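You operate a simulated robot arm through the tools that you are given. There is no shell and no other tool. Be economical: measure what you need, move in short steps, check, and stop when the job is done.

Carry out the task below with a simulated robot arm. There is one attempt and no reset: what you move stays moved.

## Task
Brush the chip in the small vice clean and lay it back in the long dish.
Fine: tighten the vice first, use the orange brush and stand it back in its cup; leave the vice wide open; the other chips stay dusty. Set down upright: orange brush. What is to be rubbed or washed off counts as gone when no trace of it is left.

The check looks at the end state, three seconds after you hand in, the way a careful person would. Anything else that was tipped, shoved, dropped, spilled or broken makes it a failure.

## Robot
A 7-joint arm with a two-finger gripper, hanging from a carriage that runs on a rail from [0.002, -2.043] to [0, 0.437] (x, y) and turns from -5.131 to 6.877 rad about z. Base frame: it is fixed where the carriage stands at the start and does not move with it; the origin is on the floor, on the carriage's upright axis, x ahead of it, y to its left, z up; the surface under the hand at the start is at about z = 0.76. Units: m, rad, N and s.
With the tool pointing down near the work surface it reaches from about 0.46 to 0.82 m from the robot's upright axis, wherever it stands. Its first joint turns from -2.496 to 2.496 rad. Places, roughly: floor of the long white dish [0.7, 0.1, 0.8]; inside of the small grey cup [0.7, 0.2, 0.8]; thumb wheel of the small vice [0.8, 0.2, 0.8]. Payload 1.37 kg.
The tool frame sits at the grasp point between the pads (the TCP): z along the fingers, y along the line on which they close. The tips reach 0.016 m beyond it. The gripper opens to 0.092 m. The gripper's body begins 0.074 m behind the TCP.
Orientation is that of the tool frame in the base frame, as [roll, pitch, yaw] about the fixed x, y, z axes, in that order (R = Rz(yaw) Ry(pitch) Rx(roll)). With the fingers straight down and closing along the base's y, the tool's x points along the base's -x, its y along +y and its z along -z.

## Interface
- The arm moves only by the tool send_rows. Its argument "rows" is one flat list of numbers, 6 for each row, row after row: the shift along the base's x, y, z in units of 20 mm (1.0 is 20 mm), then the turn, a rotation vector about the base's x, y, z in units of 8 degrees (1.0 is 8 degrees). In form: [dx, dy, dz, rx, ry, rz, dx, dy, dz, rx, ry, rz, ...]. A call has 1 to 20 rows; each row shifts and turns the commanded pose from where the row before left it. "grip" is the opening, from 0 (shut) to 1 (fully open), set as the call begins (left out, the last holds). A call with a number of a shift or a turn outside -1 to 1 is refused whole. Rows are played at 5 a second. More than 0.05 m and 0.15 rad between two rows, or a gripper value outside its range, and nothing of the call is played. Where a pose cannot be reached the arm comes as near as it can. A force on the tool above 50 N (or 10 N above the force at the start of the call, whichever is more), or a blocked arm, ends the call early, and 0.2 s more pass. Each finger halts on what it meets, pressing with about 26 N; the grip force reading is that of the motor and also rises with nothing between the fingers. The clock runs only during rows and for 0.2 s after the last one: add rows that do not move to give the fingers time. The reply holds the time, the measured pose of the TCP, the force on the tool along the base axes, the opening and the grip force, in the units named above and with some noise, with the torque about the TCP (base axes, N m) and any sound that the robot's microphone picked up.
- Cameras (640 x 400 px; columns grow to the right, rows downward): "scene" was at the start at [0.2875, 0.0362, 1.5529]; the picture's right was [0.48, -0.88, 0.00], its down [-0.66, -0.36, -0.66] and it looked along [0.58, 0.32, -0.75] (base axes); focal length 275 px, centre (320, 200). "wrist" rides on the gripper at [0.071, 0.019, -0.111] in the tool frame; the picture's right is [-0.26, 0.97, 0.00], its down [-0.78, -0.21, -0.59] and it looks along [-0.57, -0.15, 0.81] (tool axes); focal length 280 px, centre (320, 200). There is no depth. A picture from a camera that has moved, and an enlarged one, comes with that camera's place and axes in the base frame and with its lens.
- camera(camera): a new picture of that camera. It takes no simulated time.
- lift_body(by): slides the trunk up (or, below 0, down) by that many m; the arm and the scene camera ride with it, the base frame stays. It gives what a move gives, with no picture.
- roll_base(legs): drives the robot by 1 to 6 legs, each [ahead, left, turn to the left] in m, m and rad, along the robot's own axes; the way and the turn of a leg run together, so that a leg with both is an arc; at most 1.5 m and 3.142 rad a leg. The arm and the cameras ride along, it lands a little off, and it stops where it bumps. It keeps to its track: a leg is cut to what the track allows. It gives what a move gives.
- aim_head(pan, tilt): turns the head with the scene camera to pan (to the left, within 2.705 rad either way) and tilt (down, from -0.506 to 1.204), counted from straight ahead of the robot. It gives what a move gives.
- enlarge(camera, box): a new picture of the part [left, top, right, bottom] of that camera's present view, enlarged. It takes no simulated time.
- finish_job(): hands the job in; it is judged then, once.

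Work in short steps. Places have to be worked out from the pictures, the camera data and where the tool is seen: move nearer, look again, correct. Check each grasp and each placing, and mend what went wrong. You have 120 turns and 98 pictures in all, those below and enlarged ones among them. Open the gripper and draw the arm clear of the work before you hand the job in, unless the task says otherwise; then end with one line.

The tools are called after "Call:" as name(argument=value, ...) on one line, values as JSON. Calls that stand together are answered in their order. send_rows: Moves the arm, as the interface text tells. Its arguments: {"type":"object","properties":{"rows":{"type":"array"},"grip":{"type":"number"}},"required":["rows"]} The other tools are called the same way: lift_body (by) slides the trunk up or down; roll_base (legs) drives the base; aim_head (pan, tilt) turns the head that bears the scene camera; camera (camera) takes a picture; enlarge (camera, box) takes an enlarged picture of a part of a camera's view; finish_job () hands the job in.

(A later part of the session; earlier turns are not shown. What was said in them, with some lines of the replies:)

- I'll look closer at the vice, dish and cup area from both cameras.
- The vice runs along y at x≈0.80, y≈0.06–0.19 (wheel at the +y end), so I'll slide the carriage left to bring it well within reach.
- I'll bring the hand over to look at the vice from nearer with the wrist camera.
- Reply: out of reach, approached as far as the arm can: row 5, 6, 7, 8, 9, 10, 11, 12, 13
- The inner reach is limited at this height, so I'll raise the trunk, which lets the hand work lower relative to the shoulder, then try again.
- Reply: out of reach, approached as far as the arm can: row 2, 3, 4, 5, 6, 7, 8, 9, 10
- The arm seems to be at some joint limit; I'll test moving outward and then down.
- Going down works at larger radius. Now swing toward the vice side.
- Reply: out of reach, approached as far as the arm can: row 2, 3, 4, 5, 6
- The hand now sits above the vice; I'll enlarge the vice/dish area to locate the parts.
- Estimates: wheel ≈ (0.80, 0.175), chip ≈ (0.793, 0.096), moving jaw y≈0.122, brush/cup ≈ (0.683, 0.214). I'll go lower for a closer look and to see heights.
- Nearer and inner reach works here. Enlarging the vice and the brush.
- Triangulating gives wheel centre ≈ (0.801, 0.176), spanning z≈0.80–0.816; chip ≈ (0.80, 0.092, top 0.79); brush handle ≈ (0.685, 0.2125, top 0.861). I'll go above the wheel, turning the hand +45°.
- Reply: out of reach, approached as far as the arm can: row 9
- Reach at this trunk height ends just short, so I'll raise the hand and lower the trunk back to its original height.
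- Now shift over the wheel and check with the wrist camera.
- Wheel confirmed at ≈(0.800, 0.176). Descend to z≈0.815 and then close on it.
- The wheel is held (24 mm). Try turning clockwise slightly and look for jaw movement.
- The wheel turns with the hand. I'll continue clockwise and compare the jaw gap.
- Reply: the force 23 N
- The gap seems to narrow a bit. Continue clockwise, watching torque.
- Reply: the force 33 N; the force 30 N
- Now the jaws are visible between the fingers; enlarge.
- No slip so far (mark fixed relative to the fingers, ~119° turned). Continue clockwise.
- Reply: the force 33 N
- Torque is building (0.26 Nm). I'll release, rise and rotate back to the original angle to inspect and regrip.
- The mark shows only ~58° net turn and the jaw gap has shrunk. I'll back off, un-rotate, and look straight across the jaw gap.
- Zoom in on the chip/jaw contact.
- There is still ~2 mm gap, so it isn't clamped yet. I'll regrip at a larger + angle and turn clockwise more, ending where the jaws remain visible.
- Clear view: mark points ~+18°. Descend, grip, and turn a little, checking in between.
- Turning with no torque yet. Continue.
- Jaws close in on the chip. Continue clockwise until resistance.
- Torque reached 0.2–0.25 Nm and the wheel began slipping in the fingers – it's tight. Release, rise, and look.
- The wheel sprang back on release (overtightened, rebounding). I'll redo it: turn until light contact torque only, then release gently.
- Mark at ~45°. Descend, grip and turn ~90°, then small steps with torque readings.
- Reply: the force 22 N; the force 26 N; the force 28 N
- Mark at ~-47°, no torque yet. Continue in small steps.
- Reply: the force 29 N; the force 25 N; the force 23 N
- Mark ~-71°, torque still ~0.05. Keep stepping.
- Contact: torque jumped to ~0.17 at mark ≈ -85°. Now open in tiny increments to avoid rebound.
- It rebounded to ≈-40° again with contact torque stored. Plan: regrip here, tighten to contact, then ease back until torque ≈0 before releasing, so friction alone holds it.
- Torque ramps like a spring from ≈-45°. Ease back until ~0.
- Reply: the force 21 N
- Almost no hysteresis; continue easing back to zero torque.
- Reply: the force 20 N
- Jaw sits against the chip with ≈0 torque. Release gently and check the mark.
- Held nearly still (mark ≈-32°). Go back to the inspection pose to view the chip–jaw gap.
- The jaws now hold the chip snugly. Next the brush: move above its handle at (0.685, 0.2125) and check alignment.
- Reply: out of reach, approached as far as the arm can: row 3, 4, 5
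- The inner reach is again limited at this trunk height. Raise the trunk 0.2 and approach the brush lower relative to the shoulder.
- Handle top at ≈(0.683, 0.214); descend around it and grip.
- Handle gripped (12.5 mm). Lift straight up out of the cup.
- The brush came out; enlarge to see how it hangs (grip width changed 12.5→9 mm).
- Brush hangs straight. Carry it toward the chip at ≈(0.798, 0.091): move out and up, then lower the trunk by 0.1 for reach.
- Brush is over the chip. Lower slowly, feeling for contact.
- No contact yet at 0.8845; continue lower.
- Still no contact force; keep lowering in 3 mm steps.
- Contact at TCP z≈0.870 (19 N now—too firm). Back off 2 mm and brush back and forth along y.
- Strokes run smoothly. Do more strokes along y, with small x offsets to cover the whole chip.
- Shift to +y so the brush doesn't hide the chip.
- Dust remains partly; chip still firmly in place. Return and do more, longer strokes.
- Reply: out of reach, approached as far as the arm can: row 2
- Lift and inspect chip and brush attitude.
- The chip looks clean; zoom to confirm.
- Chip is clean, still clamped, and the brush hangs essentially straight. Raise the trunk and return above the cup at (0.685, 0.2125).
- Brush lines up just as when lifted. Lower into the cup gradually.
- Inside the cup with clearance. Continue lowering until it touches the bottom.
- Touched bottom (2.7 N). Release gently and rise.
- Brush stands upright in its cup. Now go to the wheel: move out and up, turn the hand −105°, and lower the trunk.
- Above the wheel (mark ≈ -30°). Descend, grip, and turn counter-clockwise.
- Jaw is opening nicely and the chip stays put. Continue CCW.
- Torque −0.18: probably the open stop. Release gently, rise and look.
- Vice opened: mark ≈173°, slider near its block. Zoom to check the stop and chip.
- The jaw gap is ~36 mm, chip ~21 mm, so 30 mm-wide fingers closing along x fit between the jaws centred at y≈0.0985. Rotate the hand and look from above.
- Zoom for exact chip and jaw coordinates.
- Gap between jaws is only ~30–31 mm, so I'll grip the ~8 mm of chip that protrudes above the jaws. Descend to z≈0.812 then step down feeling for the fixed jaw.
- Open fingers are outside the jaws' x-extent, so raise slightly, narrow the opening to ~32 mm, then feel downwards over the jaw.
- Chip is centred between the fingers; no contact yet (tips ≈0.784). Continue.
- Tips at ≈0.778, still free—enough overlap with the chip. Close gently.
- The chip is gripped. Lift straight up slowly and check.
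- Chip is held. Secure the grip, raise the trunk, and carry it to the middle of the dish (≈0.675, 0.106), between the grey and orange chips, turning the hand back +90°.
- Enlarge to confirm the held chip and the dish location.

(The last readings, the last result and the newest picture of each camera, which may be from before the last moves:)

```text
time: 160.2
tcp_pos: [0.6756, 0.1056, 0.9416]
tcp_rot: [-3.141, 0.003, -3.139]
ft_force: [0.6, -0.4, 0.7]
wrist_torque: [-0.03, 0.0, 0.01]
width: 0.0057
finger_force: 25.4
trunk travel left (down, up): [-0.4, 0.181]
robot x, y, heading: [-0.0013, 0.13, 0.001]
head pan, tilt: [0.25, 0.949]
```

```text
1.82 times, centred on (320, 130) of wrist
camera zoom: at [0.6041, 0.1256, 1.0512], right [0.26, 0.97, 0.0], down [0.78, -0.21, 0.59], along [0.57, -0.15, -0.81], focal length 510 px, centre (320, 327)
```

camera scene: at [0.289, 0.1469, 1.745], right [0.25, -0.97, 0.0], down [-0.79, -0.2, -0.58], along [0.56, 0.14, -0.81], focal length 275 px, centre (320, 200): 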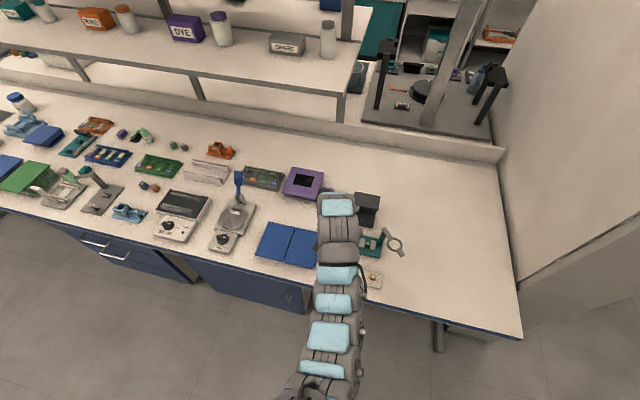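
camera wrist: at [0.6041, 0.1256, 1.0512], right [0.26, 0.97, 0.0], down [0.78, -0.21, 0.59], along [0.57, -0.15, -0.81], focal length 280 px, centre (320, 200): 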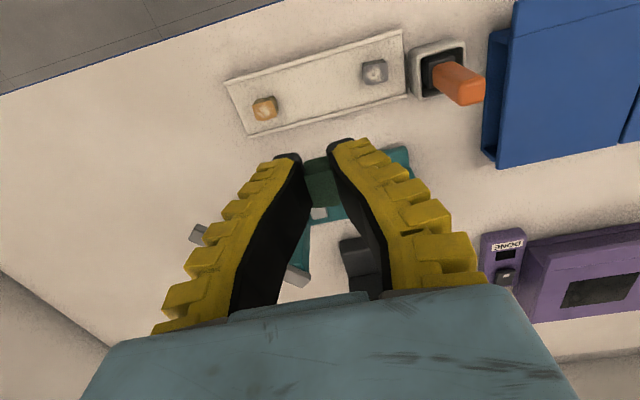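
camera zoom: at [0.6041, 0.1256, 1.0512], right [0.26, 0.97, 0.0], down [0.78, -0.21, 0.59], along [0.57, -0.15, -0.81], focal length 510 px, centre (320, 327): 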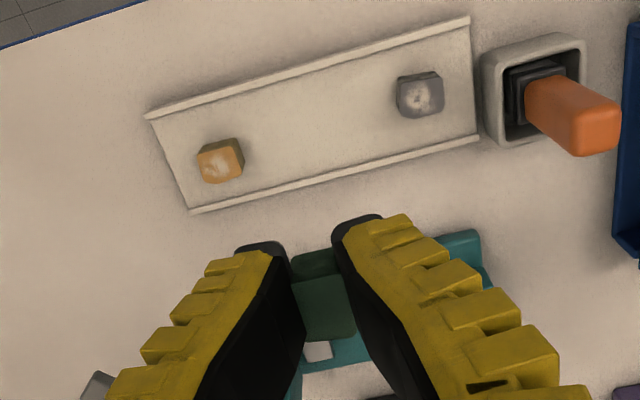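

Dish centre line x≈0.673, free spot y≈0.1065—directly below. Descend, then feel for the floor.

Call:
send_rows(rows=[-0.1, 0.05, -1, 0, 0, 0, 0, 0, -1, 0, 0, 0, 0, 0, -1, 0, 0, 0, 0, 0, -1, 0, 0, 0, 0, 0, -1, 0, 0, 0, 0, 0, -1, 0, 0, 0, 0, 0, -0.6, 0, 0, 0, 0, 0, 0, 0, 0, 0])

Call:
send_rows(rows=[0, 0, -0.3, 0, 0, 0, 0, 0, 0, 0, 0, 0])

Call:
send_rows(rows=[0, 0, -0.2, 0, 0, 0, 0, 0, 0, 0, 0, 0])

Call:
send_rows(rows=[0, 0, -0.15, 0, 0, 0, 0, 0, 0, 0, 0, 0])

Call:
camera(camera="wrist")

```text
time: 162.1
tcp_pos: [0.6727, 0.1067, 0.8083]
tcp_rot: [3.141, -0.003, -3.139]
ft_force: [0.2, -0.8, -0.1]
wrist_torque: [-0.04, -0.01, 0.0]
width: 0.0059
finger_force: 26.3
trunk travel left (down, up): [-0.4, 0.181]
robot x, y, heading: [0.0011, 0.1281, -0.003]
head pan, tilt: [0.25, 0.949]
```

```text
time: 162.7
tcp_pos: [0.6723, 0.1071, 0.8021]
tcp_rot: [3.141, 0.0, -3.14]
ft_force: [0.7, -1.1, 0.2]
wrist_torque: [0.02, -0.03, 0.02]
width: 0.0061
finger_force: 26.6
trunk travel left (down, up): [-0.4, 0.181]
robot x, y, heading: [-0.0006, 0.131, 0.002]
head pan, tilt: [0.25, 0.949]
```

```text
time: 163.2
tcp_pos: [0.6734, 0.1055, 0.7988]
tcp_rot: [3.14, -0.001, -3.14]
ft_force: [-0.1, 0.4, -0.6]
wrist_torque: [0.0, -0.01, 0.02]
width: 0.0059
finger_force: 25.9
trunk travel left (down, up): [-0.4, 0.181]
robot x, y, heading: [0.0015, 0.1286, -0.002]
head pan, tilt: [0.25, 0.949]
```

```text
time: 163.8
tcp_pos: [0.6708, 0.1064, 0.7952]
tcp_rot: [3.141, 0.001, -3.139]
ft_force: [0.3, 0.2, -0.2]
wrist_torque: [-0.02, -0.03, -0.02]
width: 0.0059
finger_force: 25.7
trunk travel left (down, up): [-0.4, 0.181]
robot x, y, heading: [0.003, 0.1312, -0.002]
head pan, tilt: [0.25, 0.949]
```

```text
21 pictures are left
camera wrist: at [0.6021, 0.1269, 0.9059], right [0.26, 0.97, 0.0], down [0.78, -0.21, 0.59], along [0.57, -0.15, -0.81], focal length 280 px, centre (320, 200)
```

wrist: 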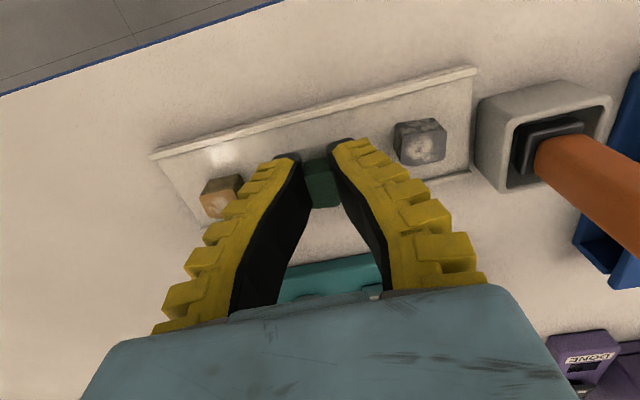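

No floor contact yet. Continue in small steps.

Call:
send_rows(rows=[0, 0, -0.1, 0, 0, 0, 0, 0, 0, 0, 0, 0])

Call:
send_rows(rows=[0, 0, -0.1, 0, 0, 0, 0, 0, 0, 0, 0, 0])

Call:
send_rows(rows=[0, 0, -0.1, 0, 0, 0, 0, 0, 0, 0, 0, 0])

Call:
send_rows(rows=[0, 0, -0.1, 0, 0, 0, 0, 0, 0, 0, 0, 0])

```text
time: 164.4
tcp_pos: [0.6724, 0.1071, 0.7938]
tcp_rot: [3.142, -0.001, -3.14]
ft_force: [-0.9, 0.3, -0.7]
wrist_torque: [0.01, 0.05, -0.01]
width: 0.0063
finger_force: 25.8
trunk travel left (down, up): [-0.4, 0.181]
robot x, y, heading: [0.0023, 0.1292, 0.001]
head pan, tilt: [0.25, 0.949]
```

```text
time: 165.1
tcp_pos: [0.6736, 0.1055, 0.792]
tcp_rot: [3.14, 0.001, -3.141]
ft_force: [0.0, -0.6, -0.6]
wrist_torque: [-0.01, -0.02, -0.01]
width: 0.0061
finger_force: 25.8
trunk travel left (down, up): [-0.4, 0.181]
robot x, y, heading: [0.0013, 0.1337, -0.002]
head pan, tilt: [0.25, 0.949]
```

```text
time: 165.7
tcp_pos: [0.6742, 0.1065, 0.7896]
tcp_rot: [3.141, 0.001, -3.14]
ft_force: [0.4, -0.8, 0.9]
wrist_torque: [-0.04, 0.0, 0.02]
width: 0.0063
finger_force: 25.8
trunk travel left (down, up): [-0.4, 0.181]
robot x, y, heading: [-0.005, 0.1312, 0.001]
head pan, tilt: [0.25, 0.949]
```

```text
time: 166.2
tcp_pos: [0.6739, 0.1062, 0.7881]
tcp_rot: [3.141, 0.0, -3.139]
ft_force: [-3.2, -0.9, 10.3]
wrist_torque: [0.02, 0.02, -0.02]
width: 0.0092
finger_force: 25.8
trunk travel left (down, up): [-0.4, 0.181]
robot x, y, heading: [0.0004, 0.1292, -0.001]
head pan, tilt: [0.25, 0.949]
```

Contact with the dish floor (10 N). Release to a modest opening and rise straight up.

Call:
send_rows(rows=[0, 0, 0.04, 0, 0, 0, 0, 0, 0, 0, 0, 0])

Call:
send_rows(rows=[0, 0, 0, 0, 0, 0, 0, 0, 0, 0, 0, 0, 0, 0, 0, 0, 0, 0], grip=0.36)

Call:
send_rows(rows=[0, 0, 0.5, 0, 0, 0, 0, 0, 1, 0, 0, 0, 0, 0, 1, 0, 0, 0, 0, 0, 1, 0, 0, 0, 0, 0, 1, 0, 0, 0, 0, 0, 1, 0, 0, 0, 0, 0, 1, 0, 0, 0, 0, 0, 1, 0, 0, 0])

Call:
camera(camera="wrist")

Call:
enlarge(camera="wrist", box=[210, 20, 430, 160])

```text
time: 166.8
tcp_pos: [0.6735, 0.1066, 0.7893]
tcp_rot: [3.142, 0.0, -3.141]
ft_force: [-1.4, -0.8, 5.0]
wrist_torque: [-0.02, 0.02, -0.03]
width: 0.0068
finger_force: 25.4
trunk travel left (down, up): [-0.4, 0.181]
robot x, y, heading: [-0.0031, 0.127, -0.001]
head pan, tilt: [0.25, 0.949]
```

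```text
time: 167.7
tcp_pos: [0.6734, 0.1072, 0.7885]
tcp_rot: [3.14, -0.002, 3.142]
ft_force: [-0.5, 0.2, -0.2]
wrist_torque: [-0.02, 0.02, 0.01]
width: 0.0365
finger_force: 3.0
trunk travel left (down, up): [-0.4, 0.181]
robot x, y, heading: [-0.0008, 0.1296, -0.0]
head pan, tilt: [0.25, 0.949]
```

```text
time: 169.4
tcp_pos: [0.6739, 0.1059, 0.9385]
tcp_rot: [-3.14, 0.001, -3.14]
ft_force: [-0.4, -0.2, -0.1]
wrist_torque: [0.01, -0.02, 0.01]
width: 0.0367
finger_force: 2.9
trunk travel left (down, up): [-0.4, 0.181]
robot x, y, heading: [0.0009, 0.1267, 0.001]
head pan, tilt: [0.25, 0.949]
```

```text
20 pictures are left
camera wrist: at [0.6018, 0.1268, 1.0492], right [0.26, 0.97, 0.0], down [0.78, -0.21, 0.59], along [0.57, -0.15, -0.81], focal length 280 px, centre (320, 200)
```

wrist: 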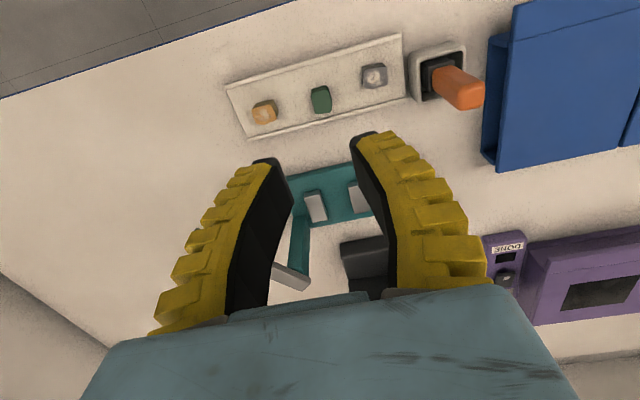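

```text
2.86 times, centred on (320, 90) of wrist
camera zoom: at [0.6018, 0.1268, 1.0492], right [0.26, 0.97, 0.0], down [0.78, -0.21, 0.59], along [0.57, -0.15, -0.81], focal length 801 px, centre (320, 514)
```

zoom: 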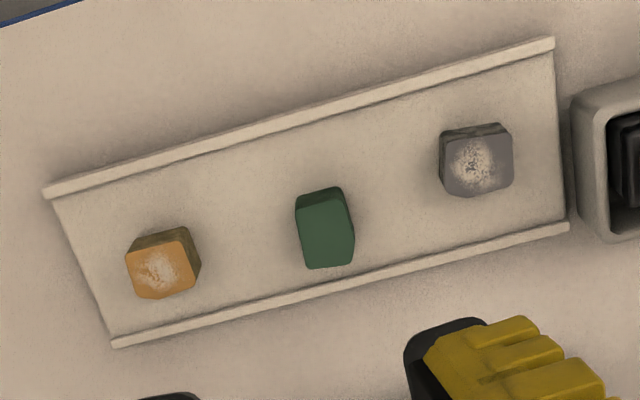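

Clean chip rests in the dish, others untouched. Draw back and check that the vice is truly at its open stop.

Call:
send_rows(rows=[0.5, 0.5, 1, 0, 0, 0, 0.5, 0.5, 1, 0, 0, 0, 0.5, 0.5, 1, 0, 0, 0, 0.5, 0.5, 1, 0, 0, 0, 0.5, 0.5, 0.5, 0, 0, 0])

Call:
camera(camera="wrist")

Call:
enlarge(camera="wrist", box=[200, 100, 360, 200])

```text
time: 170.7
tcp_pos: [0.7236, 0.1568, 1.0282]
tcp_rot: [3.141, 0.0, -3.14]
ft_force: [0.1, -0.3, 0.4]
wrist_torque: [0.02, -0.02, 0.02]
width: 0.0368
finger_force: 2.9
trunk travel left (down, up): [-0.4, 0.181]
robot x, y, heading: [-0.0016, 0.13, -0.001]
head pan, tilt: [0.25, 0.949]
```

```text
18 pictures are left
camera wrist: at [0.6519, 0.1767, 1.1386], right [0.26, 0.97, 0.0], down [0.78, -0.21, 0.59], along [0.57, -0.15, -0.81], focal length 280 px, centre (320, 200)
```

wrist: 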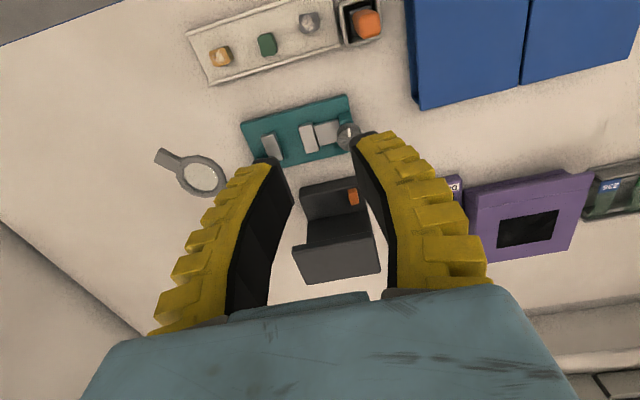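

```text
4.00 times, centred on (280, 150) of wrist
camera zoom: at [0.6519, 0.1767, 1.1386], right [0.26, 0.97, 0.0], down [0.78, -0.21, 0.59], along [0.57, -0.15, -0.81], focal length 1122 px, centre (480, 400)
```

zoom: 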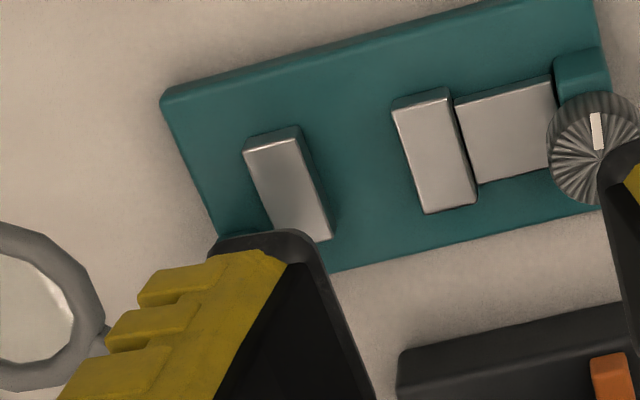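

The slider sits at its block, but I'll confirm with one more counter-clockwise twist of the wheel to be sure it's at the stop.

Call:
send_rows(rows=[0.5, 0.2, 0.6, 0, 0, 0, 0.5, 0.2, 0.6, 0, 0, 0, 0.5, 0.2, 0.6, 0, 0, 0, 0.5, 0.2, 0.6, 0, 0, 0, 0.5, 0.15, 0.4, 0, 0, 0], grip=0.6)

Call:
lift_body(by=-0.2)

Call:
send_rows(rows=[0.7, 0, 0, 0, 0, -0.8, 0.6, 0, 0, 0, 0, -0.8, 0, 0, 0, 0, 0, -0.8, 0, 0, 0, 0, 0, -0.8])

```text
time: 171.8
tcp_pos: [0.7739, 0.1756, 1.0856]
tcp_rot: [3.141, 0.0, -3.141]
ft_force: [-0.1, 0.3, 0.5]
wrist_torque: [0.0, -0.03, 0.01]
width: 0.0579
finger_force: 2.2
trunk travel left (down, up): [-0.4, 0.181]
robot x, y, heading: [-0.0023, 0.1298, -0.001]
head pan, tilt: [0.25, 0.949]
```

```text
time: 174.0
tcp_pos: [0.7728, 0.1763, 0.8851]
tcp_rot: [3.141, -0.001, -3.139]
ft_force: [0.5, 0.3, -0.6]
wrist_torque: [0.01, -0.05, 0.02]
width: 0.058
finger_force: 2.3
trunk travel left (down, up): [-0.2, 0.381]
robot x, y, heading: [-0.0011, 0.1312, 0.0]
head pan, tilt: [0.25, 0.949]
```

```text
time: 175.0
tcp_pos: [0.799, 0.1753, 0.8846]
tcp_rot: [-3.14, 0.0, 2.695]
ft_force: [0.0, -0.2, 0.5]
wrist_torque: [0.03, -0.01, 0.03]
width: 0.0578
finger_force: 2.3
trunk travel left (down, up): [-0.2, 0.381]
robot x, y, heading: [0.0, 0.1296, -0.003]
head pan, tilt: [0.25, 0.949]
```

Descend, grip, and twist CCW in steps.

Call:
send_rows(rows=[0, 0.02, -0.85, 0, 0, 0, 0, 0, -0.85, 0, 0, 0, 0, 0, -0.85, 0, 0, 0, 0, 0, -0.8, 0, 0, 0])

Call:
send_rows(rows=[0, 0, 0, 0, 0, 0, 0, 0, 0, 0, 0, 0, 0, 0, 0, 0, 0, 0], grip=0.15)

Call:
send_rows(rows=[0, 0, 0, 0, 0, 0.7, 0, 0, 0, 0, 0, 0.7, 0, 0, 0, 0, 0, 0])

Call:
send_rows(rows=[0, 0, 0, 0, 0, 0.7, 0, 0, 0, 0, 0, 0.7, 0, 0, 0, 0, 0, 0])

Call:
send_rows(rows=[0, 0, 0, 0, 0, 0.7, 0, 0, 0, 0, 0, 0.7, 0, 0, 0, 0, 0, 0])

Call:
enlarge(camera="wrist", box=[80, 30, 400, 230])

```text
time: 176.0
tcp_pos: [0.7992, 0.176, 0.8197]
tcp_rot: [3.141, 0.003, 2.695]
ft_force: [-0.3, 0.3, 0.3]
wrist_torque: [-0.01, 0.01, -0.04]
width: 0.0576
finger_force: 2.0
trunk travel left (down, up): [-0.2, 0.381]
robot x, y, heading: [-0.0038, 0.1282, 0.0]
head pan, tilt: [0.25, 0.949]
```

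```text
time: 176.8
tcp_pos: [0.7998, 0.1741, 0.819]
tcp_rot: [3.142, 0.001, 2.696]
ft_force: [-0.8, -6.0, 5.4]
wrist_torque: [-0.14, -0.22, 0.04]
width: 0.0242
finger_force: 27.5
trunk travel left (down, up): [-0.2, 0.381]
robot x, y, heading: [-0.0063, 0.1299, -0.002]
head pan, tilt: [0.25, 0.949]
```

```text
time: 177.6
tcp_pos: [0.7985, 0.1757, 0.8198]
tcp_rot: [-3.139, 0.001, 2.893]
ft_force: [-1.9, -6.4, 11.1]
wrist_torque: [0.0, 0.17, -0.12]
width: 0.0225
finger_force: 27.8
trunk travel left (down, up): [-0.2, 0.381]
robot x, y, heading: [0.0024, 0.1275, -0.002]
head pan, tilt: [0.25, 0.949]
```

```text
time: 178.4
tcp_pos: [0.8006, 0.175, 0.818]
tcp_rot: [-3.14, -0.001, 3.089]
ft_force: [-0.1, -8.6, 4.2]
wrist_torque: [-0.1, -0.12, -0.17]
width: 0.02
finger_force: 27.9
trunk travel left (down, up): [-0.2, 0.381]
robot x, y, heading: [-0.0031, 0.1297, 0.002]
head pan, tilt: [0.25, 0.949]
```

```text
time: 179.2
tcp_pos: [0.8002, 0.1743, 0.8184]
tcp_rot: [-3.139, 0.0, -2.997]
ft_force: [-2.4, -7.0, 6.7]
wrist_torque: [-0.1, 0.05, -0.09]
width: 0.0189
finger_force: 28.0
trunk travel left (down, up): [-0.2, 0.381]
robot x, y, heading: [0.0, 0.1311, -0.008]
head pan, tilt: [0.25, 0.949]
```

```text
2.00 times, centred on (240, 130) of wrist
camera zoom: at [0.7268, 0.1845, 0.9283], right [0.12, 0.99, 0.0], down [0.8, -0.1, 0.59], along [0.58, -0.07, -0.81], focal length 561 px, centre (480, 340)
```

zoom: 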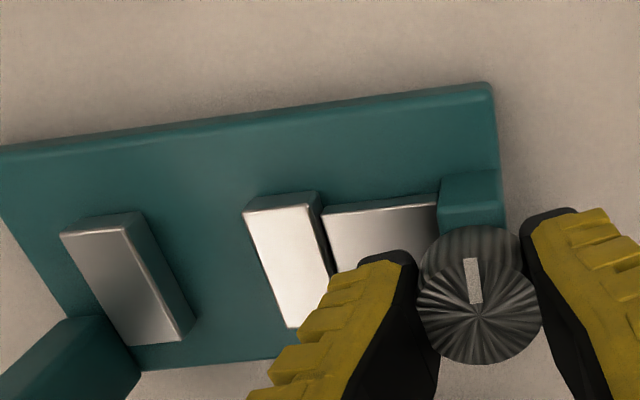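

Immediate resistance and slip – the vice is at its fully open stop. Ease off, release and retreat.

Call:
send_rows(rows=[0, 0, 0, 0, 0, -0.2, 0, 0, 0, 0, 0, 0])

Call:
send_rows(rows=[0, 0, 0, 0, 0, 0, 0, 0, 0, 0, 0, 0], grip=0.26)

Call:
send_rows(rows=[0, 0, 0, 0, 0, 0, 0, 0, 0, 0, 0, 0, 0, 0, 1, 0, 0, 0, 0, 0, 1, 0, 0, 0, 0, 0, 1, 0, 0, 0, 0, 0, 1, 0, 0, 0, 0, 0, 1, 0, 0, 0, 0, 0, 1, 0, 0, 0, 0, 0, 1, 0, 0, 0, 0, 0, 1, 0, 0, 0, -0.4, 0, 1, 0, 0, 0, -0.4, 0, 1, 0, 0, 0], grip=0.6)

Call:
camera(camera="wrist")

Call:
enlarge(camera="wrist", box=[140, 0, 400, 170])

```text
time: 179.8
tcp_pos: [0.7996, 0.1747, 0.8187]
tcp_rot: [-3.14, 0.002, -3.027]
ft_force: [-3.6, -8.4, 8.3]
wrist_torque: [-0.1, 0.01, 0.02]
width: 0.0184
finger_force: 27.7
trunk travel left (down, up): [-0.2, 0.381]
robot x, y, heading: [-0.0001, 0.1278, -0.0]
head pan, tilt: [0.25, 0.949]
```

```text
time: 180.4
tcp_pos: [0.7991, 0.1756, 0.8178]
tcp_rot: [3.141, 0.001, -3.028]
ft_force: [1.6, -3.9, -0.3]
wrist_torque: [-0.07, 0.0, -0.02]
width: 0.0298
finger_force: 5.0
trunk travel left (down, up): [-0.2, 0.381]
robot x, y, heading: [-0.0007, 0.1304, 0.001]
head pan, tilt: [0.25, 0.949]
```

```text
time: 183.0
tcp_pos: [0.7837, 0.1775, 1.0183]
tcp_rot: [-3.141, 0.002, -3.029]
ft_force: [0.3, -0.6, 0.3]
wrist_torque: [0.01, 0.01, 0.01]
width: 0.058
finger_force: 2.0
trunk travel left (down, up): [-0.2, 0.381]
robot x, y, heading: [-0.0023, 0.1331, -0.0]
head pan, tilt: [0.25, 0.949]
```

```text
15 pictures are left
camera wrist: at [0.7115, 0.1888, 1.1283], right [0.15, 0.99, 0.0], down [0.8, -0.12, 0.59], along [0.58, -0.09, -0.81], focal length 280 px, centre (320, 200)
```

wrist: 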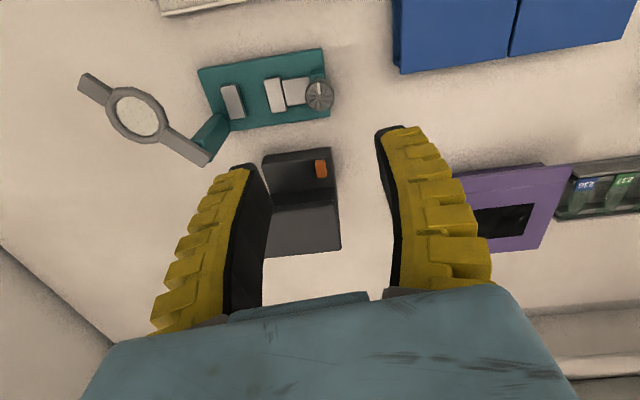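

```text
2.35 times, centred on (270, 85) of wrist
camera zoom: at [0.7115, 0.1888, 1.1283], right [0.15, 0.99, 0.0], down [0.8, -0.12, 0.59], along [0.58, -0.09, -0.81], focal length 660 px, centre (438, 471)
```

zoom: 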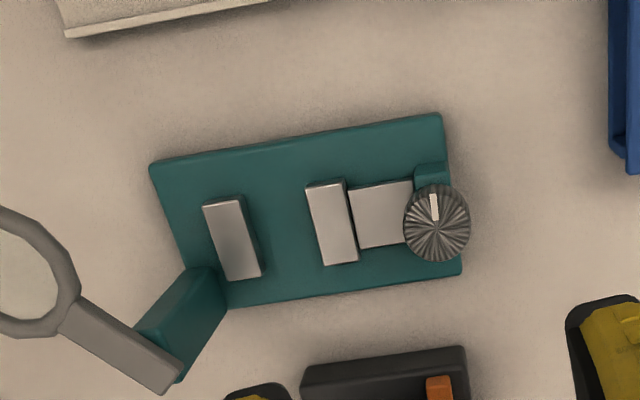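

Vice is wide open, the brush is upright in its cup, and the clean chip is in the dish. Open the gripper fully, draw up, and hand in.

Call:
send_rows(rows=[0, 0.5, 1, 0, 0, 0, 0, 0.5, 1, 0, 0, 0, 0, 0.5, 1, 0, 0, 0, 0, 0, 0, 0, 0, 0], grip=1)

Call:
finish_job()

```text
time: 184.0
tcp_pos: [0.7837, 0.207, 1.0796]
tcp_rot: [3.141, 0.0, -3.028]
ft_force: [-0.6, 0.6, 0.7]
wrist_torque: [0.0, -0.01, 0.01]
width: 0.0919
finger_force: 0.1
trunk travel left (down, up): [-0.2, 0.381]
robot x, y, heading: [0.0036, 0.1307, -0.003]
head pan, tilt: [0.25, 0.949]
```

```text
The job is handed in.
```

I brushed the green chip clean and laid it in the long dish between the two still-dusty chips; the orange brush stands upright in its cup and the vice is wide open, but the vice held the chip only lightly during brushing because its wheel springs back when tightened harder.
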